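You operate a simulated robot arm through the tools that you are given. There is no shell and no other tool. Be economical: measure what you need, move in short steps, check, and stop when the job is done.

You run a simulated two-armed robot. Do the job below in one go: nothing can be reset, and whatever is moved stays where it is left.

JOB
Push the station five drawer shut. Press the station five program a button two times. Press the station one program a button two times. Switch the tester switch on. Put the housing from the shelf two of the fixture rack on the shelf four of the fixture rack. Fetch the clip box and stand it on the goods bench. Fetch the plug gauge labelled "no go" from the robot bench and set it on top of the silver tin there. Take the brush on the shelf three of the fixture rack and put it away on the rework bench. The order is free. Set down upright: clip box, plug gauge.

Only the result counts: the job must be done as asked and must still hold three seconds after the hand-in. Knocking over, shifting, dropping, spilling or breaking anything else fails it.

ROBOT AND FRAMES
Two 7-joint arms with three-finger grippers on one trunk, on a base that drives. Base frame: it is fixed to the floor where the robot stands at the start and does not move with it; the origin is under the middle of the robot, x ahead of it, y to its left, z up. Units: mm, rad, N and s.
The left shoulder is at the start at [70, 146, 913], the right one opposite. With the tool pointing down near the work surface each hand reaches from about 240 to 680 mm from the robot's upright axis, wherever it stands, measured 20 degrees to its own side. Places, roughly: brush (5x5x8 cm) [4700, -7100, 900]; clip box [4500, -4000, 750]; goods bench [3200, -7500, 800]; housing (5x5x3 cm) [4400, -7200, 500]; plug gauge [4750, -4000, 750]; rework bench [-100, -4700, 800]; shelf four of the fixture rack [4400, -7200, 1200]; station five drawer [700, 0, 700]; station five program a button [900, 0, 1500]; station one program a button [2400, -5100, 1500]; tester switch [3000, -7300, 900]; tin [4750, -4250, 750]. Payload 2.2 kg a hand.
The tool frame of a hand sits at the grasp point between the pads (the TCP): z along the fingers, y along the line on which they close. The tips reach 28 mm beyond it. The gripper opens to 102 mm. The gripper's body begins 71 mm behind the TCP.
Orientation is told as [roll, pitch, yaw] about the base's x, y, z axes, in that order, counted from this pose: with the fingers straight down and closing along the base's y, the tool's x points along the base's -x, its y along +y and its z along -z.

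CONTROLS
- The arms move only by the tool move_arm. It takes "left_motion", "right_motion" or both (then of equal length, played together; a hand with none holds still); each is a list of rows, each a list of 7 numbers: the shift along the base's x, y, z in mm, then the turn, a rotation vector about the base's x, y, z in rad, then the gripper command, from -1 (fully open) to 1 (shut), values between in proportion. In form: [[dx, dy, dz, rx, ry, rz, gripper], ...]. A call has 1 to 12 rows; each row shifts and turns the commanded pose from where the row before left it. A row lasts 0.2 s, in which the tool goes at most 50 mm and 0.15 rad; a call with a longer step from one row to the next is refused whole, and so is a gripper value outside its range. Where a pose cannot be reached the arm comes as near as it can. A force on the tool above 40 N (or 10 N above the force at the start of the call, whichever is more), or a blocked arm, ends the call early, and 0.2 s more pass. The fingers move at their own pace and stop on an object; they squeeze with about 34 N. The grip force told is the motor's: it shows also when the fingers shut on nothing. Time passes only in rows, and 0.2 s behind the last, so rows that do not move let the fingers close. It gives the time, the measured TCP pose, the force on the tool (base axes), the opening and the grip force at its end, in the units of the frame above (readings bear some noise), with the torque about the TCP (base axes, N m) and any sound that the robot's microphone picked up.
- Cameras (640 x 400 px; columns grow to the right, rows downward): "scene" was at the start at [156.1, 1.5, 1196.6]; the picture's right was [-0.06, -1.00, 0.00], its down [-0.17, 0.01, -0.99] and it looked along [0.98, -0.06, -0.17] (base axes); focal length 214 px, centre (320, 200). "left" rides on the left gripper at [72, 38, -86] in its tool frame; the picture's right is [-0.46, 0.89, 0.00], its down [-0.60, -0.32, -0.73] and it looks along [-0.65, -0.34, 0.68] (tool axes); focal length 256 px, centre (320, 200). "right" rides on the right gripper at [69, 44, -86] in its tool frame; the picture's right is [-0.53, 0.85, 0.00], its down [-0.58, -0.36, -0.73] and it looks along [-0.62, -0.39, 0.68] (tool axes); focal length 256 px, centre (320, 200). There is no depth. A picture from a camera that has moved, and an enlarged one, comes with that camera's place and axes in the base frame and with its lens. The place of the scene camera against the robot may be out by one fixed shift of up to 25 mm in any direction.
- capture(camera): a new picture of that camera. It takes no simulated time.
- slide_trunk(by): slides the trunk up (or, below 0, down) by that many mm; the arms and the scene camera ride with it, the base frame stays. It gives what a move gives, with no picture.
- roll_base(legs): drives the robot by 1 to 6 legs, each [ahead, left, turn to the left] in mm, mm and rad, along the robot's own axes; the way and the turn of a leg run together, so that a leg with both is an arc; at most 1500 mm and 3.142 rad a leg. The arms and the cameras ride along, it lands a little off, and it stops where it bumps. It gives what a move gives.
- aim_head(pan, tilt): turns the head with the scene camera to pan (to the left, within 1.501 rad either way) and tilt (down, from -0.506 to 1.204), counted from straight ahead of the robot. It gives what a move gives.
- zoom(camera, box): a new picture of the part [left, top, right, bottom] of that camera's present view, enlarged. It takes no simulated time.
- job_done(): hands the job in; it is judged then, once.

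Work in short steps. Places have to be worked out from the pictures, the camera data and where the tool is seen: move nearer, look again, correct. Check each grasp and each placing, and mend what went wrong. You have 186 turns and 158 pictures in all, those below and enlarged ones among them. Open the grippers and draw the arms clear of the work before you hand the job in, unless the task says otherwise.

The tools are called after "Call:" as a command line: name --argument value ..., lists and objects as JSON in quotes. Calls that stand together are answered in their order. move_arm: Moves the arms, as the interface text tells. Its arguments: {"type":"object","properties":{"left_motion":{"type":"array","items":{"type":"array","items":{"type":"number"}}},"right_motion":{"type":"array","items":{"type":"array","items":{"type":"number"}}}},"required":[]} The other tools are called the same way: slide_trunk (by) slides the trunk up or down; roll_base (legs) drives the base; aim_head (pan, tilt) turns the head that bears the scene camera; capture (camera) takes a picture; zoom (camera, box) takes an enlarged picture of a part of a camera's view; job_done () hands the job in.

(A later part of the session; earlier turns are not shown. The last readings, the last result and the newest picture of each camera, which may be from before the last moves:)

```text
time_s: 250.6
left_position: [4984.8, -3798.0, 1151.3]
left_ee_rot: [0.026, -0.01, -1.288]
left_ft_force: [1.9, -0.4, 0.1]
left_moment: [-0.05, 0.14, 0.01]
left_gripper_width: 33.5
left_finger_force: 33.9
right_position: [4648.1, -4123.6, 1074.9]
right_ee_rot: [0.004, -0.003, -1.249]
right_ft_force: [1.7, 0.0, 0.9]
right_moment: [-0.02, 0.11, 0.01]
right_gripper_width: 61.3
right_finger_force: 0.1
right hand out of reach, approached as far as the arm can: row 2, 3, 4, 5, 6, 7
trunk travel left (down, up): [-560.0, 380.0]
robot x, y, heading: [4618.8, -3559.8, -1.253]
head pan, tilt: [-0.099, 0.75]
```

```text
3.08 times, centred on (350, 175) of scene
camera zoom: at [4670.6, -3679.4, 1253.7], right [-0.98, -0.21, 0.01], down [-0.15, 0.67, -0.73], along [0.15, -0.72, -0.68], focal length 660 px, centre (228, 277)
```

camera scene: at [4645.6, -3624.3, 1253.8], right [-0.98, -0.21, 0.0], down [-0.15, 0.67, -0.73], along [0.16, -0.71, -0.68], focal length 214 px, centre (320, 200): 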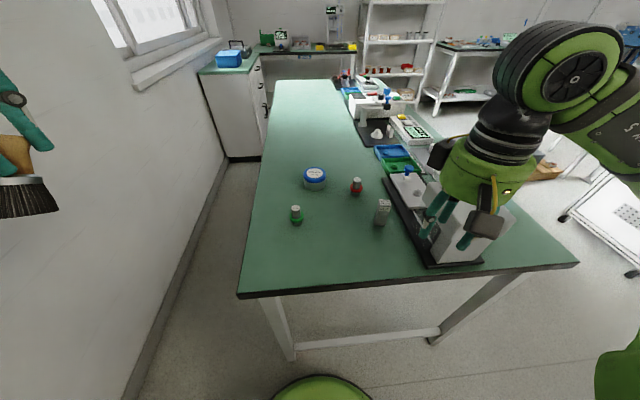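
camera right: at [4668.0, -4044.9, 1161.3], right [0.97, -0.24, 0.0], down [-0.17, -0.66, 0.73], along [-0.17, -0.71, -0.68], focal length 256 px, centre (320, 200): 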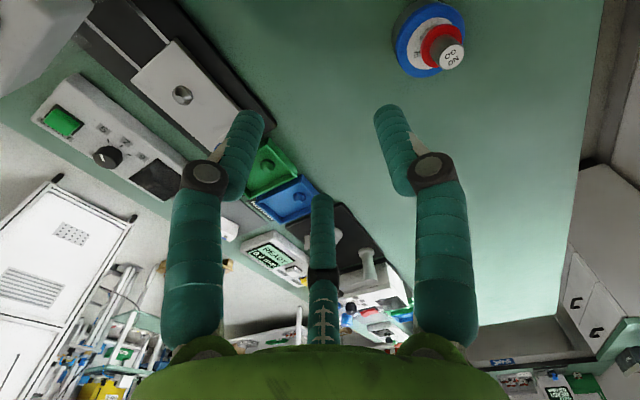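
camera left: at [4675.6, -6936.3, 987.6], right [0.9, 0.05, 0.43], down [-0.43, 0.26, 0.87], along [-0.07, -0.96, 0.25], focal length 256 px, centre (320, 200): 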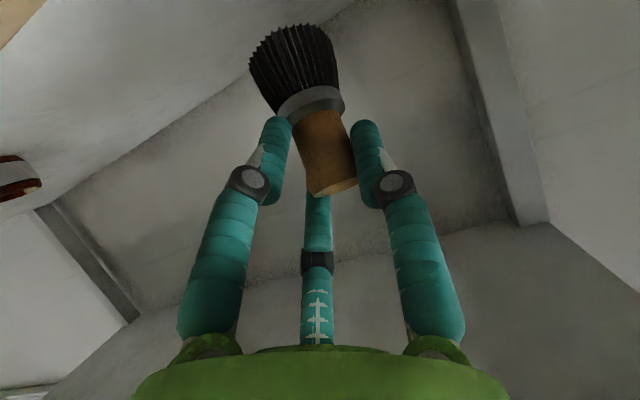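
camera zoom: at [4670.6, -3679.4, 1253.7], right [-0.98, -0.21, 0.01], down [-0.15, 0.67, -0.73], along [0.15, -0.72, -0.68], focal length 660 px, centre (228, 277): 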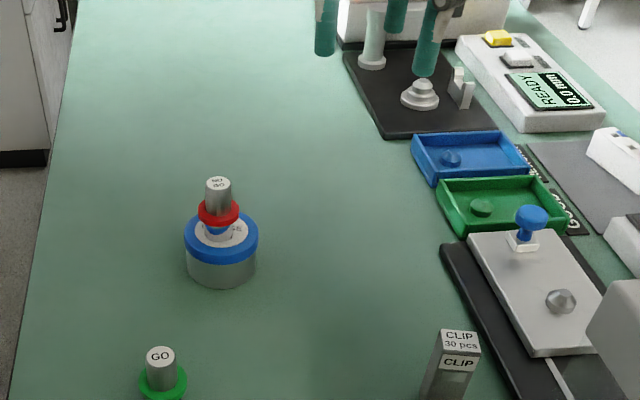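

Gauge and tin are undisturbed. Finish moving above the clip box.

Call:
move_arm --right_motion '[[-26, 33, -15, 0, 0, 0, -0.2], [-26, 33, -15, 0, 0, 0, -0.2], [-26, 33, -15, 0, 0, 0, -0.2], [0, 0, -20, 0, 0, 0, -0.2], [0, 0, 0, 0, 0, 0, -0.2]]'

Call:
capture --camera "right"

```text
time_s: 251.8
left_position: [4979.4, -3798.7, 1151.9]
left_ee_rot: [0.033, -0.012, -1.288]
left_ft_force: [0.4, -0.3, -0.8]
left_moment: [0.0, 0.01, 0.0]
left_gripper_width: 33.5
left_finger_force: 34.4
right_position: [4563.7, -4025.2, 1008.6]
right_ee_rot: [0.009, -0.003, -1.253]
right_ft_force: [0.4, -0.2, 0.5]
right_moment: [-0.01, 0.0, 0.0]
right_gripper_width: 61.2
right_finger_force: 0.0
trunk travel left (down, up): [-560.0, 380.0]
robot x, y, heading: [4616.5, -3555.8, -1.264]
head pan, tilt: [-0.099, 0.75]
```

```text
45 pictures are left
camera right: at [4583.1, -3947.0, 1096.0], right [0.97, -0.24, 0.01], down [-0.17, -0.66, 0.73], along [-0.17, -0.71, -0.68], focal length 256 px, centre (320, 200)
```

right: 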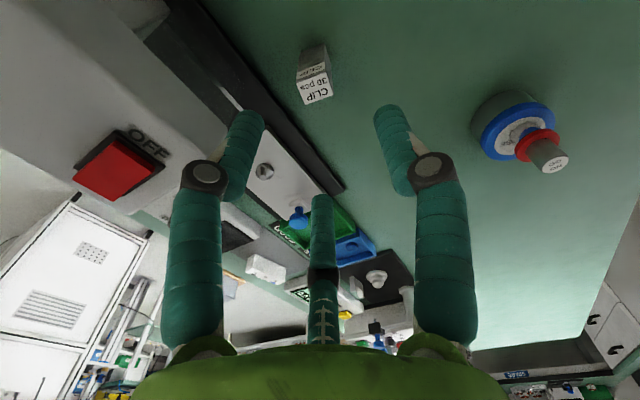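

Box edges are aligned with the gripper. Shift 8 mm forward, 3 mm west and lower to just above its top.

Call:
move_arm --right_motion '[[-1, -7, -25, 0, 0, 0, -0.2], [0, 0, -20, 0, 0, 0, -0.2], [0, 0, 0, 0, 0, 0, -0.2]]'

Call:
capture --camera "right"

Call:
zoom --camera "scene" --box '[320, 150, 480, 270]'

```text
time_s: 252.6
left_position: [4979.5, -3800.1, 1152.0]
left_ee_rot: [0.033, -0.012, -1.287]
left_ft_force: [-1.2, 0.2, 0.8]
left_moment: [0.0, -0.01, 0.01]
left_gripper_width: 33.6
left_finger_force: 33.8
right_position: [4562.3, -4031.8, 964.4]
right_ee_rot: [0.009, -0.004, -1.253]
right_ft_force: [-0.1, 0.0, 0.1]
right_moment: [0.0, 0.0, 0.02]
right_gripper_width: 61.1
right_finger_force: 0.0
trunk travel left (down, up): [-560.0, 380.0]
robot x, y, heading: [4617.3, -3559.8, -1.26]
head pan, tilt: [-0.099, 0.75]
```

```text
44 pictures are left
camera right: at [4581.7, -3954.0, 1051.0], right [0.97, -0.24, 0.01], down [-0.17, -0.66, 0.73], along [-0.17, -0.71, -0.68], focal length 256 px, centre (320, 200)
```

right: 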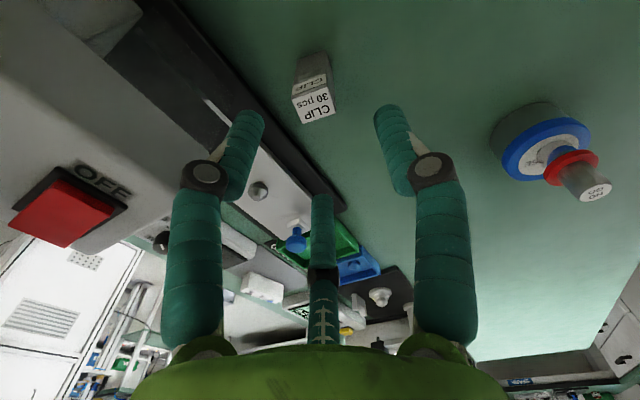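

```text
3.33 times, centred on (400, 210) of scene
camera zoom: at [4664.3, -3680.8, 1253.8], right [-0.98, -0.21, 0.0], down [-0.15, 0.67, -0.73], along [0.16, -0.71, -0.68], focal length 715 px, centre (53, 167)
```

zoom: 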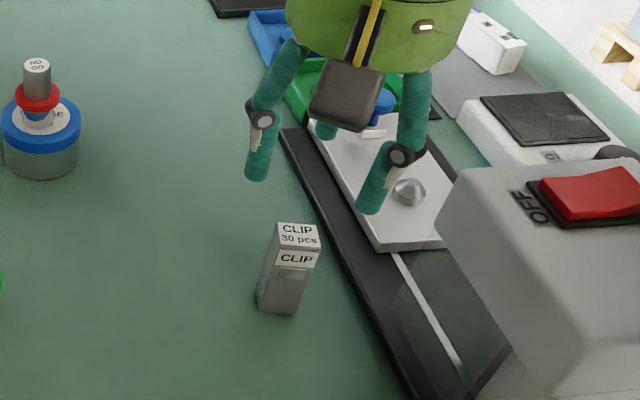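

Top is centred within a few mm. Shift 3 mm west and descend to grip.

Call:
move_arm --right_motion '[[-3, 1, -25, 0, 0, 0, -0.2], [0, 0, -25, 0, 0, 0, -0.2], [0, 0, -20, 0, 0, 0, -0.2], [0, 0, -15, 0, 0, 0, -0.2], [0, 0, 0, 0, 0, 0, -0.2]]'

Call:
capture --camera "right"

```text
time_s: 253.8
left_position: [4978.6, -3800.0, 1152.4]
left_ee_rot: [0.032, -0.01, -1.288]
left_ft_force: [0.0, -0.5, -0.4]
left_moment: [-0.04, 0.0, -0.02]
left_gripper_width: 33.7
left_finger_force: 34.2
right_position: [4559.7, -4032.0, 879.2]
right_ee_rot: [0.008, -0.003, -1.252]
right_ft_force: [-0.1, -0.1, -0.5]
right_moment: [0.02, 0.0, 0.01]
right_gripper_width: 61.0
right_finger_force: 0.2
trunk travel left (down, up): [-560.0, 380.0]
robot x, y, heading: [4617.9, -3558.5, -1.263]
head pan, tilt: [-0.099, 0.75]
```

```text
42 pictures are left
camera right: at [4578.6, -3953.2, 965.6], right [0.97, -0.24, 0.01], down [-0.17, -0.66, 0.73], along [-0.17, -0.71, -0.68], focal length 256 px, centre (320, 200)
```

right: 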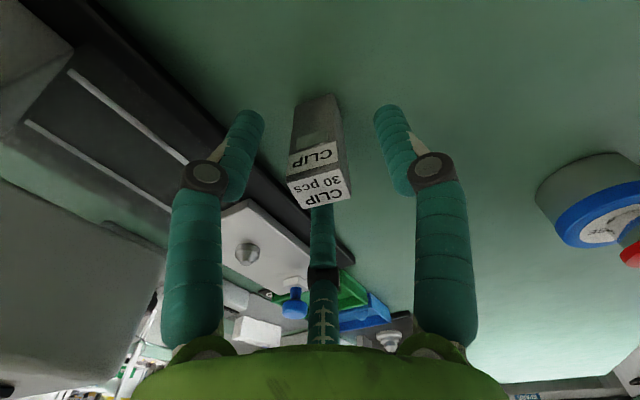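

The box is between the fingers. Close and lift.

Call:
move_arm --right_motion '[[-1, 4, 0, 0, 0, 0, -0.2], [0, 0, 0, 0, 0, 0, 0.3], [0, 0, 0, 0, 0, 0, 0.7], [0, 0, 0, 0, 0, 0, 1], [0, 0, 0, 0, 0, 0, 1], [0, 0, 20, 0, 0, 0, 1], [0, 0, 40, 0, 0, 0, 1], [0, 0, 40, 0, 0, 0, 1], [0, 0, 40, 0, 0, 0, 1], [0, 0, 0, 0, 0, 0, 1]]'

Call:
capture --camera "right"

Call:
capture --camera "scene"

```text
time_s: 256.0
left_position: [4978.3, -3800.6, 1151.9]
left_ee_rot: [0.033, -0.012, -1.288]
left_ft_force: [-0.1, -0.4, -0.7]
left_moment: [0.0, 0.01, -0.01]
left_gripper_width: 33.5
left_finger_force: 34.0
right_position: [4557.5, -4027.3, 1019.2]
right_ee_rot: [0.009, -0.003, -1.25]
right_ft_force: [-0.3, -0.3, -1.0]
right_moment: [0.03, 0.03, -0.01]
right_gripper_width: 31.4
right_finger_force: 34.1
trunk travel left (down, up): [-560.0, 380.0]
robot x, y, heading: [4618.3, -3562.5, -1.258]
head pan, tilt: [-0.099, 0.75]
```

```text
41 pictures are left
camera right: at [4577.7, -3949.7, 1105.5], right [0.97, -0.24, 0.01], down [-0.17, -0.66, 0.73], along [-0.17, -0.71, -0.69], focal length 256 px, centre (320, 200)
```

right: 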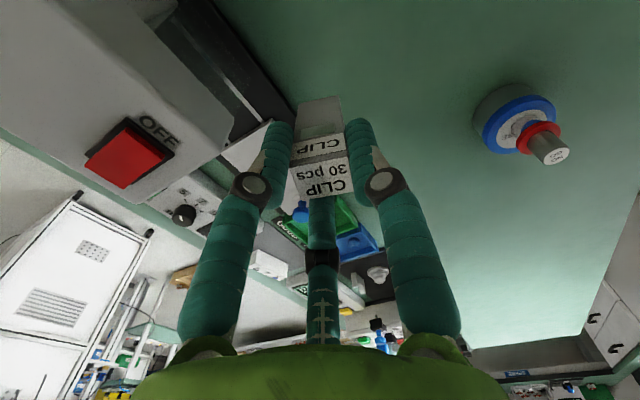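

```text
40 pictures are left
camera scene: at [4663.8, -3681.6, 1253.7], right [-0.98, -0.21, 0.0], down [-0.15, 0.67, -0.73], along [0.16, -0.71, -0.68], focal length 214 px, centre (320, 200)
```

scene: 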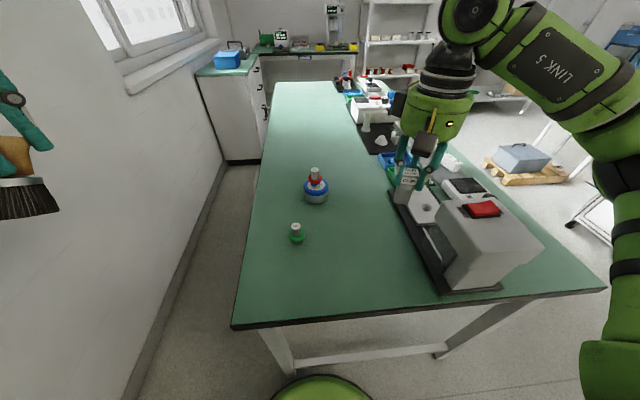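

Clip box held at 31 mm. Raise the trunk and retrace the route: back off, west, then south.

Call:
slide_trunk --by 130

Call:
roll_base --legs '[[-200, 0, 0], [0, -1075, 0], [688, -6, 0], [1330, -417, 0]]'

Call:
aim_head --pan -0.3 --tilt 0.4

Call:
capture --camera "scene"

```text
time_s: 257.6
left_position: [4978.9, -3800.5, 1282.9]
left_ee_rot: [0.033, -0.014, -1.287]
left_ft_force: [0.3, -0.8, -0.2]
left_moment: [-0.03, 0.04, 0.01]
left_gripper_width: 33.8
left_finger_force: 33.8
right_position: [4559.1, -4026.6, 1148.6]
right_ee_rot: [0.008, -0.001, -1.251]
right_ft_force: [-0.2, 0.3, -0.7]
right_moment: [-0.01, 0.02, -0.03]
right_gripper_width: 31.1
right_finger_force: 34.5
trunk travel left (down, up): [-690.0, 250.0]
robot x, y, heading: [4618.9, -3557.4, -1.255]
head pan, tilt: [-0.099, 0.75]
```

```text
time_s: 274.2
left_position: [4114.0, -5985.4, 1282.3]
left_ee_rot: [0.033, -0.013, -1.289]
left_ft_force: [0.4, -0.3, -1.8]
left_moment: [-0.01, 0.0, -0.01]
left_gripper_width: 33.3
left_finger_force: 34.4
right_position: [3694.0, -6213.6, 1148.0]
right_ee_rot: [0.01, -0.003, -1.25]
right_ft_force: [-0.8, 0.1, -0.3]
right_moment: [-0.02, 0.01, -0.01]
right_gripper_width: 31.7
right_finger_force: 34.2
trunk travel left (down, up): [-690.0, 250.0]
robot x, y, heading: [3750.7, -5749.6, -1.253]
head pan, tilt: [-0.099, 0.75]
```

```text
time_s: 275.0
left_position: [4111.8, -5984.0, 1283.8]
left_ee_rot: [0.034, -0.012, -1.289]
left_ft_force: [0.2, 0.7, -0.6]
left_moment: [-0.05, -0.01, 0.01]
left_gripper_width: 33.3
left_finger_force: 34.4
right_position: [3693.0, -6213.8, 1147.7]
right_ee_rot: [0.009, -0.002, -1.251]
right_ft_force: [0.2, 0.2, -1.2]
right_moment: [0.0, -0.04, -0.03]
right_gripper_width: 31.6
right_finger_force: 34.7
trunk travel left (down, up): [-690.0, 250.0]
robot x, y, heading: [3748.7, -5748.4, -1.25]
head pan, tilt: [-0.3, 0.4]
```

```text
39 pictures are left
camera scene: at [3781.9, -5879.3, 1414.8], right [-1.0, -0.02, 0.0], down [-0.01, 0.39, -0.92], along [0.01, -0.92, -0.39], focal length 214 px, centre (320, 200)
```

scene: 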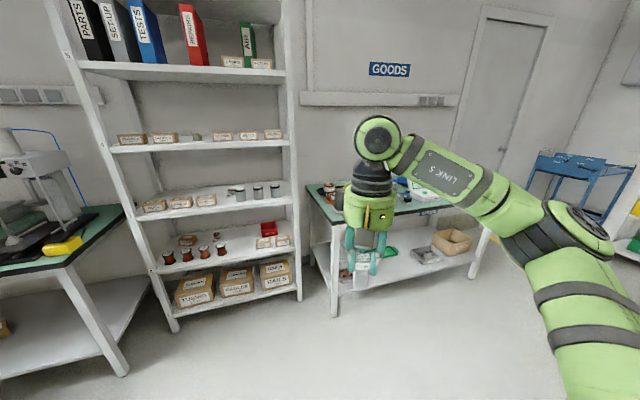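

Clear. Drive to the front of the goods bench.

Call:
roll_base --legs '[[572, -506, 0], [75, -375, -0.037]]'

Call:
slide_trunk --by -100

Call:
aim_head --pan 0.0 --tilt 0.75

Call:
capture --camera "scene"

Call:
capture --camera "right"

```text
time_s: 276.8
left_position: [4105.4, -6131.9, 1283.3]
left_ee_rot: [0.033, -0.013, -1.291]
left_ft_force: [-0.4, -0.2, -0.3]
left_moment: [0.01, -0.02, -0.03]
left_gripper_width: 33.0
left_finger_force: 34.2
right_position: [3686.0, -6360.0, 1148.0]
right_ee_rot: [0.011, -0.004, -1.251]
right_ft_force: [-0.1, -0.1, -0.5]
right_moment: [0.06, -0.05, 0.0]
right_gripper_width: 31.7
right_finger_force: 34.0
trunk travel left (down, up): [-690.0, 250.0]
robot x, y, heading: [3746.4, -5891.1, -1.257]
head pan, tilt: [-0.3, 0.4]
stopped in leg 1: the robot was blocked; the commanded pose is now the measured one
```

```text
time_s: 278.2
left_position: [4105.8, -6130.4, 1183.1]
left_ee_rot: [0.034, -0.014, -1.29]
left_ft_force: [-0.2, -0.3, -0.8]
left_moment: [0.0, -0.01, 0.0]
left_gripper_width: 33.1
left_finger_force: 34.1
right_position: [3685.4, -6359.1, 1048.8]
right_ee_rot: [0.008, -0.003, -1.251]
right_ft_force: [1.2, 0.4, -0.8]
right_moment: [-0.03, 0.04, -0.03]
right_gripper_width: 31.3
right_finger_force: 33.9
trunk travel left (down, up): [-590.0, 350.0]
robot x, y, heading: [3745.2, -5892.7, -1.262]
head pan, tilt: [-0.3, 0.4]
```

```text
time_s: 279.0
left_position: [4106.0, -6133.2, 1182.8]
left_ee_rot: [0.033, -0.012, -1.29]
left_ft_force: [-0.1, 0.8, -0.6]
left_moment: [-0.01, 0.01, 0.0]
left_gripper_width: 33.4
left_finger_force: 33.5
right_position: [3685.9, -6359.2, 1049.0]
right_ee_rot: [0.01, -0.003, -1.25]
right_ft_force: [-0.8, -0.4, -0.8]
right_moment: [-0.01, -0.01, -0.02]
right_gripper_width: 31.6
right_finger_force: 34.4
trunk travel left (down, up): [-590.0, 350.0]
robot x, y, heading: [3743.8, -5892.6, -1.255]
head pan, tilt: [0.0, 0.75]
```

```text
38 pictures are left
camera scene: at [3799.3, -6011.1, 1283.8], right [-0.95, -0.31, 0.0], down [-0.21, 0.65, -0.73], along [0.23, -0.7, -0.68], focal length 214 px, centre (320, 200)
```

scene: 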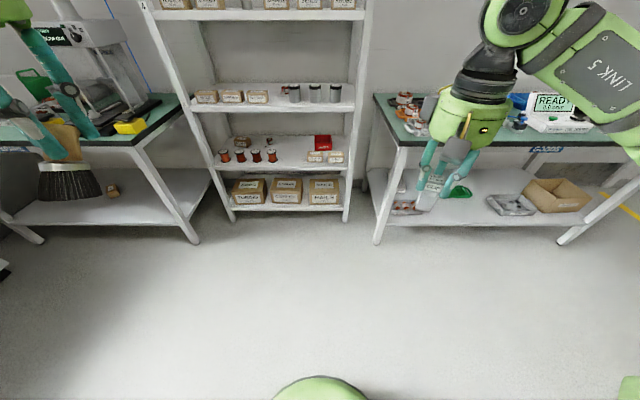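

```text
37 pictures are left
camera right: at [3705.0, -6281.0, 1135.7], right [0.97, -0.24, 0.01], down [-0.17, -0.66, 0.73], along [-0.17, -0.71, -0.68], focal length 256 px, centre (320, 200)
```

right: 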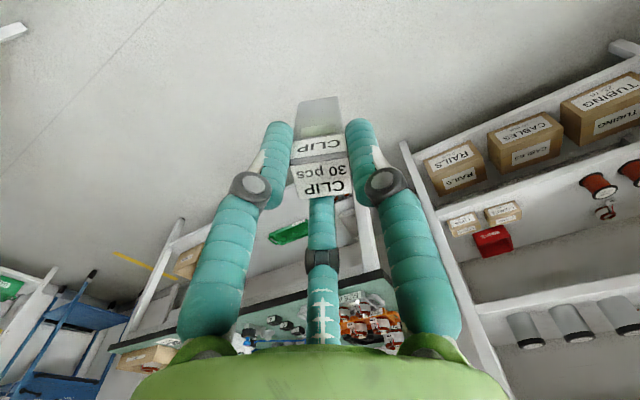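

Something blocked the base. I look to the right to find it.

Call:
aim_head --pan -1.3 --tilt 0.75

Call:
capture --camera "scene"

```text
time_s: 280.5
left_position: [4104.8, -6132.7, 1182.8]
left_ee_rot: [0.034, -0.012, -1.289]
left_ft_force: [0.4, 0.2, -0.4]
left_moment: [-0.02, -0.01, -0.04]
left_gripper_width: 33.2
left_finger_force: 33.9
right_position: [3685.5, -6359.4, 1049.1]
right_ee_rot: [0.01, -0.005, -1.25]
right_ft_force: [0.3, 0.1, -0.4]
right_moment: [-0.02, 0.01, 0.01]
right_gripper_width: 31.6
right_finger_force: 34.0
trunk travel left (down, up): [-590.0, 350.0]
robot x, y, heading: [3744.9, -5893.2, -1.255]
head pan, tilt: [-1.3, 0.75]
```

```text
36 pictures are left
camera scene: at [3704.7, -5977.9, 1283.8], right [-0.55, 0.83, 0.0], down [0.57, 0.38, -0.73], along [-0.61, -0.4, -0.68], focal length 214 px, centre (320, 200)
```

scene: 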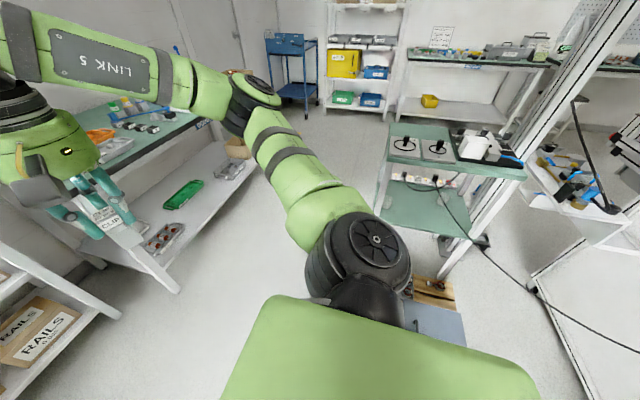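

A low grey box on a pallet sits just to my right. I sidestep left, go south past it, then west along the bench.

Call:
roll_base --legs '[[0, 50, 0], [563, -218, 0], [-29, -666, -0.03]]'

Call:
capture --camera "scene"

Call:
aim_head --pan 0.0 --tilt 0.75

Call:
capture --camera "scene"

```text
time_s: 287.7
left_position: [3467.3, -6893.2, 1182.7]
left_ee_rot: [0.031, -0.013, -1.324]
left_ft_force: [-1.3, 0.5, -1.2]
left_moment: [-0.01, 0.01, 0.0]
left_gripper_width: 33.1
left_finger_force: 34.1
right_position: [3039.2, -7106.9, 1051.0]
right_ee_rot: [0.008, -0.003, -1.287]
right_ft_force: [0.1, -0.1, -1.6]
right_moment: [0.02, 0.04, -0.01]
right_gripper_width: 31.8
right_finger_force: 33.9
trunk travel left (down, up): [-590.0, 350.0]
robot x, y, heading: [3111.6, -6643.1, -1.29]
head pan, tilt: [-1.3, 0.75]
```

```text
35 pictures are left
camera scene: at [3070.9, -6725.9, 1283.8], right [-0.52, 0.85, 0.0], down [0.58, 0.36, -0.73], along [-0.62, -0.38, -0.68], focal length 214 px, centre (320, 200)
```

scene: 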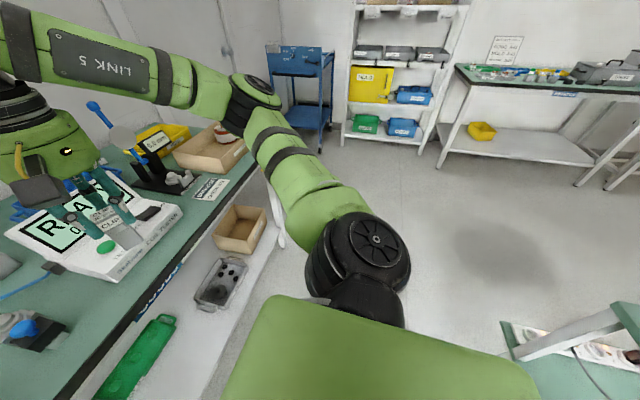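

```text
time_s: 289.1
left_position: [3466.8, -6894.4, 1183.2]
left_ee_rot: [0.034, -0.013, -1.325]
left_ft_force: [1.1, -0.2, -1.1]
left_moment: [-0.05, -0.01, -0.01]
left_gripper_width: 32.9
left_finger_force: 34.4
right_position: [3039.1, -7107.3, 1049.1]
right_ee_rot: [0.009, -0.003, -1.288]
right_ft_force: [-0.2, 0.1, 0.2]
right_moment: [0.01, -0.04, 0.0]
right_gripper_width: 31.8
right_finger_force: 34.5
trunk travel left (down, up): [-590.0, 350.0]
robot x, y, heading: [3114.6, -6643.4, -1.293]
head pan, tilt: [0.0, 0.75]
```

```text
34 pictures are left
camera scene: at [3164.0, -6762.4, 1283.8], right [-0.96, -0.28, 0.0], down [-0.19, 0.66, -0.73], along [0.2, -0.7, -0.68], focal length 214 px, centre (320, 200)
```

scene: 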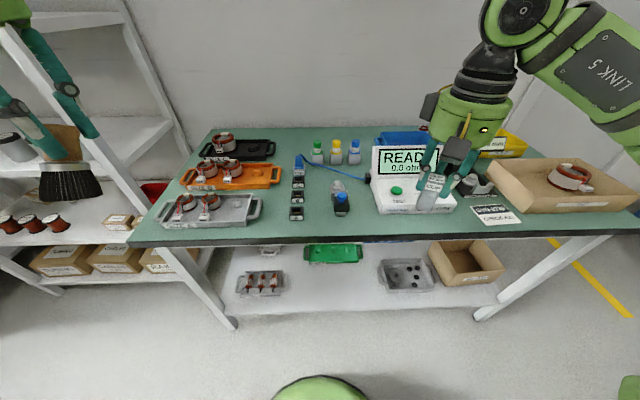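

I zoom in to choose a free spot near the front of the bench.

Call:
zoom --camera "scene" --box '[240, 140, 400, 250]'

```text
3.64 times, centred on (320, 195) of scene
camera zoom: at [3164.0, -6762.4, 1283.8], right [-0.96, -0.28, 0.0], down [-0.19, 0.66, -0.73], along [0.2, -0.7, -0.68], focal length 780 px, centre (320, 218)
```

zoom: 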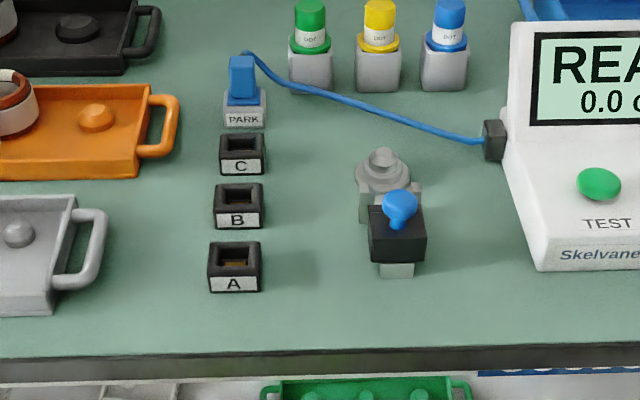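

The front strip between the knob fixture and the tester is free: target ≈ (3163,-7188). Move the box above it.

Call:
move_arm --right_motion '[[31, -20, 0, 0, 0, 0, 1], [31, -20, 0, 0, 0, 0, 1], [31, -20, 0, 0, 0, 0, 1], [31, -21, 0, 0, 0, 0, 1], [0, 0, -40, 0, 0, 0, 1], [0, 0, -30, 0, 0, 0, 1], [0, 0, 0, 0, 0, 0, 1]]'

Call:
capture --camera "right"

Call:
zoom --camera "scene" --box '[280, 150, 440, 260]'

```text
time_s: 290.8
left_position: [3467.3, -6893.5, 1182.1]
left_ee_rot: [0.033, -0.012, -1.325]
left_ft_force: [-0.5, -0.6, -1.4]
left_moment: [-0.04, 0.04, -0.02]
left_gripper_width: 33.3
left_finger_force: 34.8
right_position: [3163.4, -7188.1, 978.1]
right_ee_rot: [0.009, -0.004, -1.284]
right_ft_force: [0.2, 0.2, 0.4]
right_moment: [0.01, 0.01, -0.02]
right_gripper_width: 31.4
right_finger_force: 33.5
trunk travel left (down, up): [-590.0, 350.0]
robot x, y, heading: [3112.3, -6641.1, -1.289]
head pan, tilt: [0.0, 0.75]
```

```text
32 pictures are left
camera right: at [3184.8, -7109.7, 1065.5], right [0.96, -0.28, 0.01], down [-0.19, -0.65, 0.73], along [-0.19, -0.7, -0.68], focal length 256 px, centre (320, 200)
```

right: 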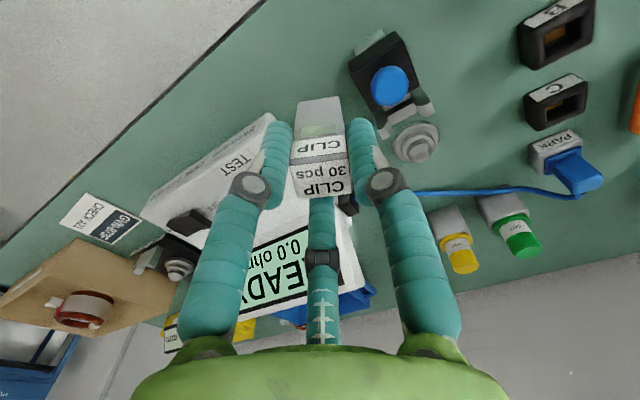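

```text
3.64 times, centred on (360, 205) of scene
camera zoom: at [3164.6, -6761.9, 1283.8], right [-0.96, -0.28, 0.0], down [-0.19, 0.66, -0.73], along [0.2, -0.7, -0.68], focal length 780 px, centre (174, 182)
```

zoom: 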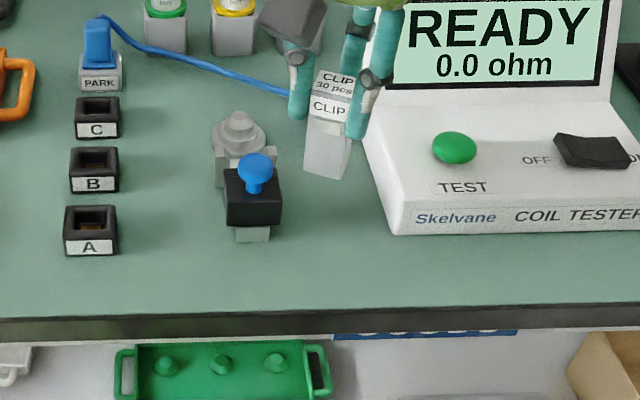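

I shift 12 mm toward me and 8 mm west for equal clearance, then lower most of the way.

Call:
move_arm --right_motion '[[-11, 9, -20, 0, 0, 0, 1], [0, 0, -30, 0, 0, 0, 1], [0, 0, -25, 0, 0, 0, 1], [0, 0, -8, 0, 0, 0, 1], [0, 0, 0, 0, 0, 0, 1]]'

Call:
zoom --camera "scene" --box '[280, 150, 440, 260]'

Call:
capture --camera "right"

```text
time_s: 291.9
left_position: [3466.4, -6892.9, 1184.3]
left_ee_rot: [0.033, -0.013, -1.325]
left_ft_force: [-0.4, -1.7, 0.5]
left_moment: [-0.02, 0.0, -0.02]
left_gripper_width: 33.1
left_finger_force: 34.3
right_position: [3152.4, -7179.9, 898.8]
right_ee_rot: [0.011, -0.011, -1.287]
right_ft_force: [-1.2, -3.5, 16.0]
right_moment: [-0.24, -0.11, -0.01]
right_gripper_width: 31.5
right_finger_force: 34.3
trunk travel left (down, up): [-590.0, 350.0]
robot x, y, heading: [3115.6, -6640.0, -1.296]
head pan, tilt: [0.0, 0.75]
```

```text
3.64 times, centred on (360, 205) of scene
camera zoom: at [3163.6, -6760.6, 1284.3], right [-0.96, -0.28, 0.0], down [-0.19, 0.65, -0.73], along [0.2, -0.7, -0.68], focal length 780 px, centre (174, 182)
```

zoom: 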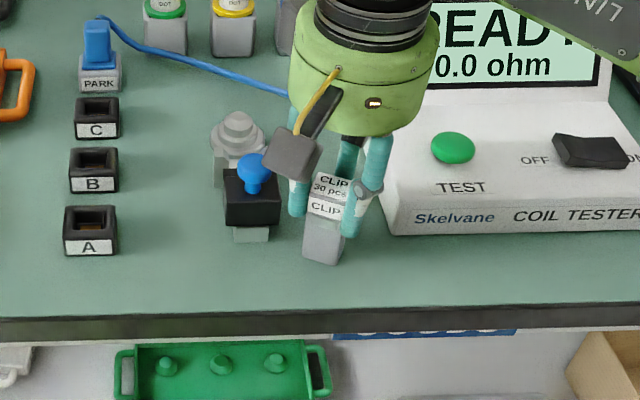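

```text
29 pictures are left
camera right: at [3174.3, -7101.1, 985.4], right [0.96, -0.28, 0.01], down [-0.2, -0.65, 0.73], along [-0.19, -0.71, -0.68], focal length 256 px, centre (320, 200)
```

right: 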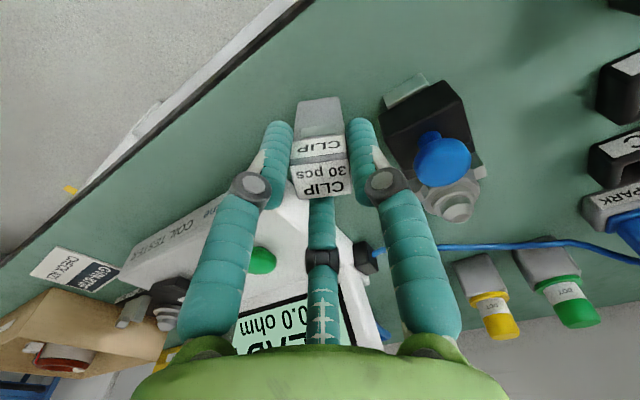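

The box is on the bench (16 N). I relieve 2 mm and open only slightly to about 42 mm.

Call:
move_arm --right_motion '[[0, 0, 2, 0, 0, 0, 1], [0, 0, 0, 0, 0, 0, 0.4], [0, 0, 0, 0, 0, 0, 0.28], [0, 0, 0, 0, 0, 0, 0.2], [0, 0, 0, 0, 0, 0, 0.2]]'

Call:
zoom --camera "scene" --box '[300, 160, 420, 250]'

```text
time_s: 293.1
left_position: [3467.3, -6894.6, 1180.7]
left_ee_rot: [0.033, -0.012, -1.324]
left_ft_force: [-0.2, -0.3, -0.3]
left_moment: [0.06, 0.01, -0.04]
left_gripper_width: 32.9
left_finger_force: 34.0
right_position: [3152.5, -7178.3, 898.9]
right_ee_rot: [0.009, -0.003, -1.286]
right_ft_force: [-0.7, 0.0, 0.7]
right_moment: [0.0, -0.03, 0.01]
right_gripper_width: 40.7
right_finger_force: 0.0
trunk travel left (down, up): [-590.0, 350.0]
robot x, y, heading: [3114.3, -6640.9, -1.293]
head pan, tilt: [0.0, 0.75]
```

```text
4.44 times, centred on (360, 205) of scene
camera zoom: at [3164.1, -6762.5, 1283.8], right [-0.96, -0.28, 0.0], down [-0.19, 0.66, -0.73], along [0.2, -0.7, -0.68], focal length 953 px, centre (142, 178)
```

zoom: 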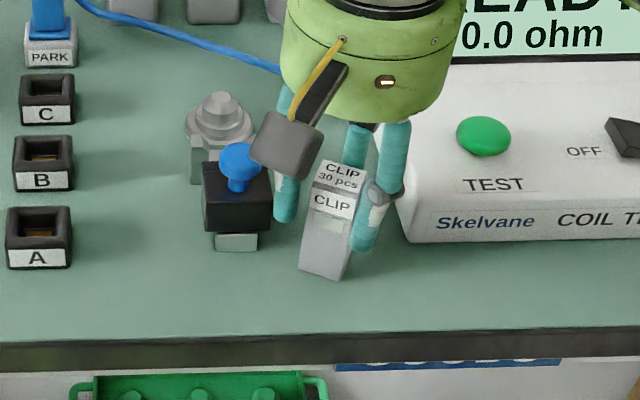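

Released and standing. Lift straight up and check.

Call:
move_arm --right_motion '[[0, 0, 15, 0, 0, 0, 0.2], [0, 0, 30, 0, 0, 0, 0.2], [0, 0, 45, 0, 0, 0, 0.2], [0, 0, 45, 0, 0, 0, 0.2], [-10, 30, 30, 0, 0, 0, 0.2], [-10, 30, 20, 0, 0, 0, 0.2]]'

Call:
capture --camera "scene"

```text
time_s: 294.6
left_position: [3466.8, -6893.2, 1181.9]
left_ee_rot: [0.033, -0.014, -1.325]
left_ft_force: [-0.1, 0.2, -0.9]
left_moment: [-0.02, 0.04, 0.02]
left_gripper_width: 32.9
left_finger_force: 33.8
right_position: [3131.2, -7117.1, 1084.7]
right_ee_rot: [0.01, -0.005, -1.285]
right_ft_force: [1.2, 0.6, 0.3]
right_moment: [-0.03, 0.03, -0.03]
right_gripper_width: 40.7
right_finger_force: 0.0
trunk travel left (down, up): [-590.0, 350.0]
robot x, y, heading: [3114.1, -6643.4, -1.293]
head pan, tilt: [0.0, 0.75]
```

```text
27 pictures are left
camera scene: at [3163.6, -6760.8, 1283.9], right [-0.96, -0.28, 0.0], down [-0.19, 0.65, -0.73], along [0.2, -0.7, -0.68], focal length 214 px, centre (320, 200)
```

scene: 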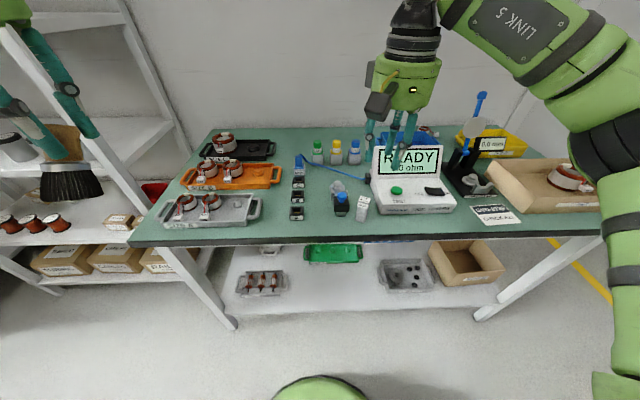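

Clip box stands upright on the goods bench. Now to the rework bench with the brush: west out of the bay, north up the aisle, and turn to face the west wall.

Call:
roll_base --legs '[[-93, -716, 0], [-537, -606, 0], [-1441, -130, 0], [0, 0, -1.5]]'

Call:
aim_head --pan -0.2 --tilt 0.35

Call:
capture --camera "scene"

```text
time_s: 312.9
left_position: [918.6, -5412.3, 1182.1]
left_ee_rot: [0.034, -0.01, -2.825]
left_ft_force: [0.1, 0.4, -0.8]
left_moment: [0.02, 0.01, 0.01]
left_gripper_width: 32.9
left_finger_force: 34.2
right_position: [670.7, -5095.1, 1084.4]
right_ee_rot: [0.007, -0.004, -2.785]
right_ft_force: [0.0, -0.9, -0.5]
right_moment: [0.0, 0.0, 0.01]
right_gripper_width: 40.8
right_finger_force: 0.0
trunk travel left (down, up): [-590.0, 350.0]
robot x, y, heading: [1146.5, -5038.6, -2.793]
head pan, tilt: [0.0, 0.75]
```

```text
time_s: 313.8
left_position: [917.6, -5412.8, 1183.0]
left_ee_rot: [0.034, -0.012, -2.824]
left_ft_force: [0.7, 0.1, -0.8]
left_moment: [0.03, 0.0, 0.0]
left_gripper_width: 32.7
left_finger_force: 34.5
right_position: [670.2, -5093.9, 1084.0]
right_ee_rot: [0.009, -0.003, -2.786]
right_ft_force: [-0.1, 0.2, -0.2]
right_moment: [0.02, -0.01, -0.02]
right_gripper_width: 40.8
right_finger_force: 0.1
trunk travel left (down, up): [-590.0, 350.0]
robot x, y, heading: [1144.4, -5043.2, -2.791]
head pan, tilt: [-0.201, 0.351]
```

```text
26 pictures are left
camera scene: at [1019.4, -5066.8, 1319.4], right [-0.15, 0.99, 0.0], down [0.34, 0.05, -0.94], along [-0.93, -0.14, -0.34], focal length 214 px, centre (320, 200)
```

scene: 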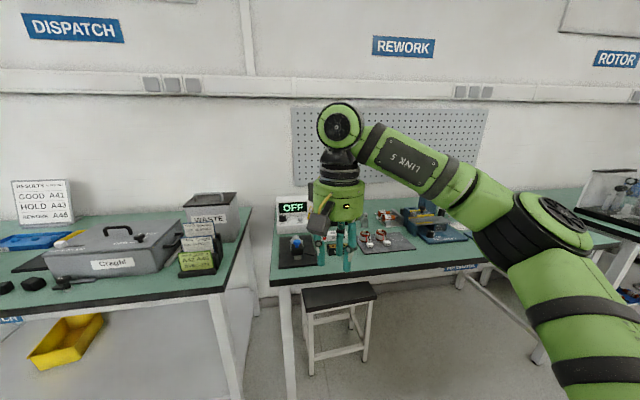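

The rework bench's front runs (505,-5300)–(261,-4540), with a stool beneath it. I tuck the right hand and move opposite its right half for a closer look.

Call:
move_arm --right_motion '[[30, 25, 20, 0, 0, 0, 0.2], [30, 25, 20, 0, 0, 0, 0.2], [30, 25, 20, 0, 0, 0, 0.2], [30, 25, 20, 0, 0, 0, 0.2]]'

Call:
roll_base --legs '[[150, -778, -0.056]]'

Call:
aim_head --pan 0.35 --tilt 0.65

Call:
capture --camera "scene"

```text
time_s: 314.8
left_position: [920.4, -5410.5, 1182.3]
left_ee_rot: [0.032, -0.015, -2.825]
left_ft_force: [-0.1, 0.2, 0.7]
left_moment: [-0.03, 0.04, -0.02]
left_gripper_width: 32.8
left_finger_force: 34.4
right_position: [793.1, -4992.2, 1164.2]
right_ee_rot: [0.009, -0.007, -2.785]
right_ft_force: [0.0, 0.2, -0.2]
right_moment: [-0.01, 0.04, 0.0]
right_gripper_width: 40.7
right_finger_force: 0.0
trunk travel left (down, up): [-590.0, 350.0]
robot x, y, heading: [1145.9, -5042.1, -2.791]
head pan, tilt: [-0.201, 0.351]
```

```text
time_s: 319.0
left_position: [512.1, -4710.6, 1182.7]
left_ee_rot: [0.032, -0.011, -2.881]
left_ft_force: [-0.4, 0.2, 0.4]
left_moment: [-0.02, -0.01, 0.0]
left_gripper_width: 32.5
left_finger_force: 33.9
right_position: [407.5, -4287.6, 1163.5]
right_ee_rot: [0.01, -0.004, -2.842]
right_ft_force: [1.0, -0.5, 0.6]
right_moment: [-0.04, -0.03, -0.03]
right_gripper_width: 40.8
right_finger_force: 0.1
trunk travel left (down, up): [-590.0, 350.0]
robot x, y, heading: [759.2, -4358.2, -2.848]
head pan, tilt: [-0.201, 0.351]
```

```text
time_s: 320.0
left_position: [511.7, -4711.1, 1183.2]
left_ee_rot: [0.03, -0.011, -2.882]
left_ft_force: [-0.3, 0.6, -1.5]
left_moment: [0.02, 0.01, 0.0]
left_gripper_width: 32.4
left_finger_force: 33.5
right_position: [407.0, -4286.5, 1164.6]
right_ee_rot: [0.008, -0.004, -2.843]
right_ft_force: [-0.7, 0.6, -0.3]
right_moment: [0.01, -0.01, -0.03]
right_gripper_width: 40.7
right_finger_force: 0.1
trunk travel left (down, up): [-590.0, 350.0]
robot x, y, heading: [757.2, -4355.3, -2.847]
head pan, tilt: [0.351, 0.649]
```

```text
25 pictures are left
camera scene: at [655.3, -4414.9, 1292.4], right [-0.6, 0.8, 0.0], down [0.48, 0.36, -0.8], along [-0.64, -0.48, -0.6], focal length 214 px, centre (320, 200)
```

scene: 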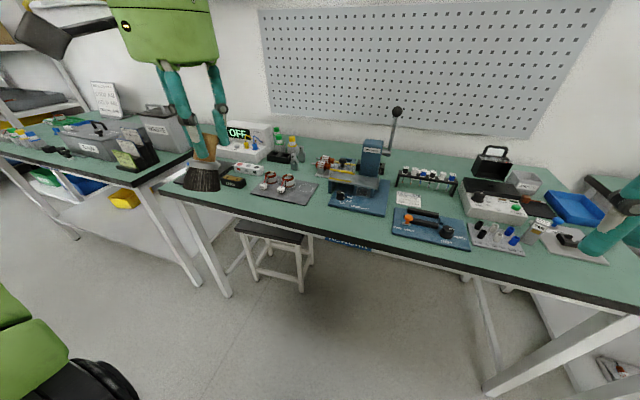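

I choose the free front spot between the grey mat and the blue press base, ≈ (231,-4750), ~60 mm in from the edge. Drive 100 mm nearer and bring the brush over it.

Call:
roll_base --legs '[[100, 0, 0]]'

Call:
move_arm --left_motion '[[-37, -2, -10, 0, 0, 0, 1], [-37, -2, -30, 0, 0, 0, 1], [-37, -2, -30, 0, 0, 0, 1], [-37, -2, -30, 0, 0, 0, 1], [-37, -2, -30, 0, 0, 0, 1], [0, 0, -20, 0, 0, 0, 1], [0, 0, 0, 0, 0, 0, 1]]'

Call:
capture --camera "left"

Call:
zoom --camera "scene" --box '[200, 110, 420, 260]'

```text
time_s: 321.1
left_position: [418.1, -4740.9, 1183.1]
left_ee_rot: [0.031, -0.013, -2.881]
left_ft_force: [-0.1, -0.6, -0.6]
left_moment: [-0.01, 0.01, -0.02]
left_gripper_width: 32.7
left_finger_force: 34.2
right_position: [314.9, -4316.0, 1164.2]
right_ee_rot: [0.01, -0.006, -2.844]
right_ft_force: [0.2, -0.7, 0.0]
right_moment: [0.02, 0.01, 0.0]
right_gripper_width: 40.4
right_finger_force: 0.0
trunk travel left (down, up): [-590.0, 350.0]
robot x, y, heading: [662.3, -4382.1, -2.851]
head pan, tilt: [0.351, 0.649]
```

```text
time_s: 322.7
left_position: [229.6, -4749.9, 1033.4]
left_ee_rot: [0.032, -0.014, -2.881]
left_ft_force: [0.3, 0.5, -1.0]
left_moment: [-0.03, 0.01, 0.01]
left_gripper_width: 32.6
left_finger_force: 33.8
right_position: [314.3, -4315.1, 1163.3]
right_ee_rot: [0.011, -0.006, -2.841]
right_ft_force: [-1.0, -0.7, -0.2]
right_moment: [0.0, 0.0, -0.01]
right_gripper_width: 40.8
right_finger_force: 0.0
trunk travel left (down, up): [-590.0, 350.0]
robot x, y, heading: [667.1, -4381.7, -2.848]
head pan, tilt: [0.351, 0.649]
```

```text
24 pictures are left
camera left: at [310.9, -4765.3, 1118.6], right [-0.22, -0.97, 0.04], down [-0.66, 0.18, 0.73], along [-0.72, 0.14, -0.68], focal length 256 px, centre (320, 200)
```

left: 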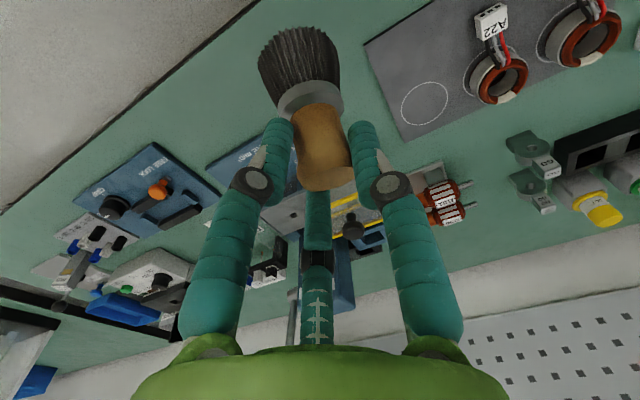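

```text
2.67 times, centred on (310, 185) of scene
camera zoom: at [559.8, -4443.3, 1292.4], right [-0.6, 0.8, 0.0], down [0.48, 0.36, -0.8], along [-0.64, -0.48, -0.6], focal length 572 px, centre (347, 240)
```

zoom: 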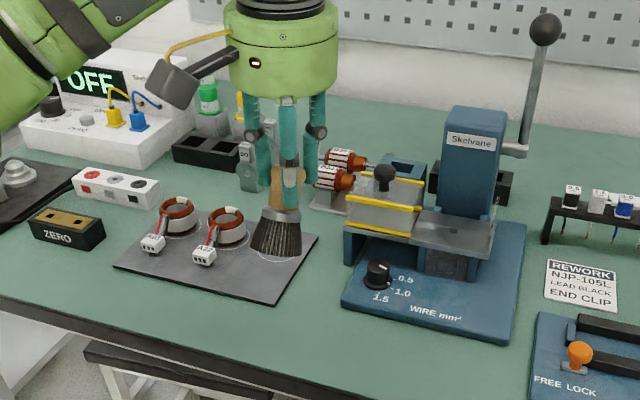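

Straight below lies the free patch (in front of the mat's corner, left of the blue base). I lower to just above the bench.

Call:
move_arm --left_motion '[[3, 0, -30, 0, 0, 0, 1], [3, 0, -30, 0, 0, 0, 1], [0, 0, -25, 0, 0, 0, 1], [0, 0, -15, 0, 0, 0, 1], [0, 0, 0, 0, 0, 0, 1]]'

Call:
zoom --camera "scene" --box '[240, 130, 400, 250]'

```text
time_s: 323.9
left_position: [236.3, -4750.4, 933.5]
left_ee_rot: [0.033, -0.014, -2.882]
left_ft_force: [0.0, -0.4, -0.5]
left_moment: [0.0, 0.01, 0.01]
left_gripper_width: 32.6
left_finger_force: 33.7
right_position: [313.0, -4315.2, 1163.9]
right_ee_rot: [0.011, -0.005, -2.844]
right_ft_force: [-1.0, 0.3, -0.9]
right_moment: [0.0, 0.01, 0.0]
right_gripper_width: 41.0
right_finger_force: 0.2
trunk travel left (down, up): [-590.0, 350.0]
robot x, y, heading: [666.1, -4384.2, -2.851]
head pan, tilt: [0.351, 0.649]
```

```text
3.33 times, centred on (320, 190) of scene
camera zoom: at [560.0, -4443.4, 1292.4], right [-0.6, 0.8, 0.0], down [0.48, 0.36, -0.8], along [-0.64, -0.48, -0.6], focal length 715 px, centre (320, 233)
```

zoom: 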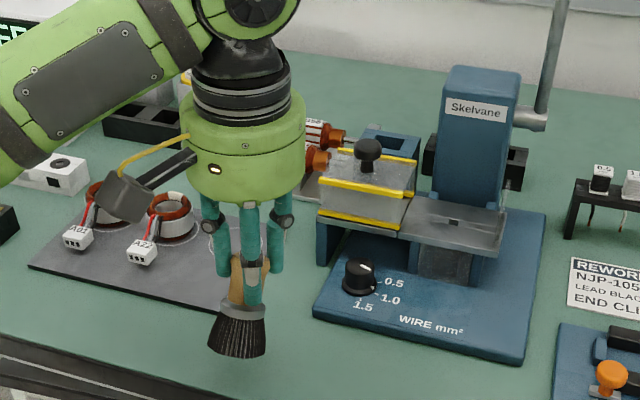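

It would land a bit near the edge; shift 18 mm toward the wall and lower in small steps.

Call:
move_arm --left_motion '[[-17, -3, 0, 0, 0, 0, 1], [0, 0, -8, 0, 0, 0, 1], [0, 0, -6, 0, 0, 0, 1], [0, 0, -5, 0, 0, 0, 1], [0, 0, 0, 0, 0, 0, 1]]'

Call:
zoom --camera "scene" --box '[240, 130, 400, 250]'

```text
time_s: 325.1
left_position: [220.5, -4753.5, 913.3]
left_ee_rot: [0.034, -0.014, -2.883]
left_ft_force: [0.6, 1.3, -1.2]
left_moment: [-0.01, 0.03, -0.02]
left_gripper_width: 32.8
left_finger_force: 34.1
right_position: [313.3, -4315.6, 1164.2]
right_ee_rot: [0.008, -0.004, -2.845]
right_ft_force: [-0.1, 0.1, 1.2]
right_moment: [0.01, 0.01, 0.0]
right_gripper_width: 40.8
right_finger_force: 0.1
trunk travel left (down, up): [-590.0, 350.0]
robot x, y, heading: [664.0, -4381.5, -2.849]
head pan, tilt: [0.351, 0.649]
```

```text
3.33 times, centred on (320, 190) of scene
camera zoom: at [560.1, -4443.6, 1292.4], right [-0.6, 0.8, 0.0], down [0.48, 0.36, -0.8], along [-0.64, -0.48, -0.6], focal length 715 px, centre (320, 233)
```

zoom: 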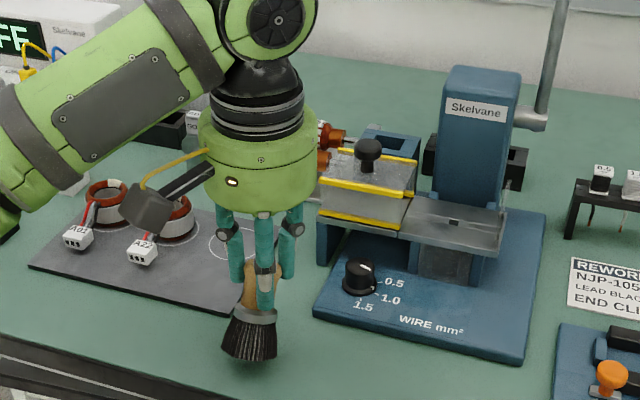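

Continue down to contact.

Call:
move_arm --left_motion '[[0, 0, -4, 0, 0, 0, 1], [0, 0, -4, 0, 0, 0, 1], [0, 0, -3, 0, 0, 0, 1], [0, 0, -3, 0, 0, 0, 1], [0, 0, 0, 0, 0, 0, 1]]'

```text
time_s: 326.3
left_position: [222.0, -4751.3, 905.5]
left_ee_rot: [0.033, -0.025, -2.88]
left_ft_force: [-3.6, -4.8, 33.5]
left_moment: [-0.46, 0.01, -0.04]
left_gripper_width: 32.5
left_finger_force: 34.2
right_position: [315.4, -4313.9, 1165.5]
right_ee_rot: [0.011, -0.009, -2.843]
right_ft_force: [0.1, -0.6, -0.2]
right_moment: [0.03, 0.01, 0.03]
right_gripper_width: 40.7
right_finger_force: 0.0
trunk travel left (down, up): [-590.0, 350.0]
robot x, y, heading: [663.2, -4386.4, -2.847]
head pan, tilt: [0.351, 0.649]
```

Firm contact (33 N). Relieve 6 mm, then open slowly.

Call:
move_arm --left_motion '[[0, 0, 6, 0, 0, 0, 1], [0, 0, 0, 0, 0, 0, 1]]'

Call:
move_arm --left_motion '[[0, 0, 0, 0, 0, 0, 0.35], [0, 0, 0, 0, 0, 0, 0.15], [0, 0, 0, 0, 0, 0, -0.05], [0, 0, 0, 0, 0, 0, -0.2], [0, 0, 0, 0, 0, 0, -0.2]]'

Call:
zoom --camera "scene" --box '[240, 130, 400, 250]'

```text
time_s: 326.9
left_position: [219.5, -4751.8, 905.1]
left_ee_rot: [0.034, -0.013, -2.883]
left_ft_force: [-3.0, -1.8, 12.5]
left_moment: [-0.19, 0.19, -0.03]
left_gripper_width: 32.8
left_finger_force: 34.0
right_position: [313.6, -4314.4, 1163.8]
right_ee_rot: [0.011, -0.005, -2.843]
right_ft_force: [0.5, -0.5, -1.0]
right_moment: [-0.02, -0.01, -0.01]
right_gripper_width: 40.7
right_finger_force: 0.1
trunk travel left (down, up): [-590.0, 350.0]
robot x, y, heading: [663.7, -4381.5, -2.846]
head pan, tilt: [0.351, 0.649]
```

```text
time_s: 328.1
left_position: [220.1, -4751.9, 906.5]
left_ee_rot: [0.032, -0.014, -2.881]
left_ft_force: [0.5, 0.0, 0.5]
left_moment: [0.02, 0.01, -0.01]
left_gripper_width: 61.2
left_finger_force: 0.0
right_position: [312.0, -4315.8, 1164.1]
right_ee_rot: [0.008, -0.005, -2.844]
right_ft_force: [0.0, 0.7, 0.4]
right_moment: [-0.04, 0.02, -0.01]
right_gripper_width: 40.6
right_finger_force: 0.0
trunk travel left (down, up): [-590.0, 350.0]
robot x, y, heading: [664.6, -4385.9, -2.848]
head pan, tilt: [0.351, 0.649]
```

```text
3.33 times, centred on (320, 190) of scene
camera zoom: at [559.9, -4443.5, 1292.4], right [-0.6, 0.8, 0.0], down [0.48, 0.36, -0.8], along [-0.64, -0.48, -0.6], focal length 715 px, centre (320, 233)
```

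zoom: 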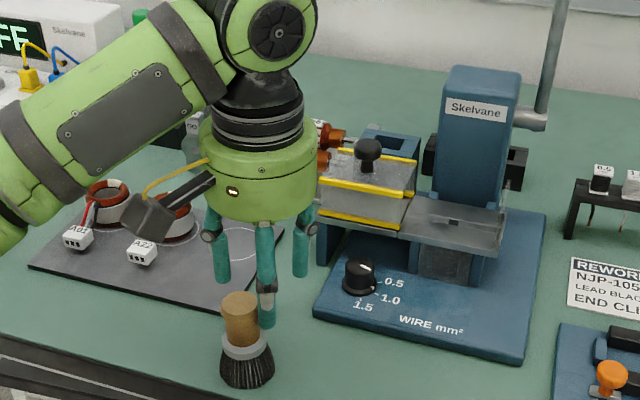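

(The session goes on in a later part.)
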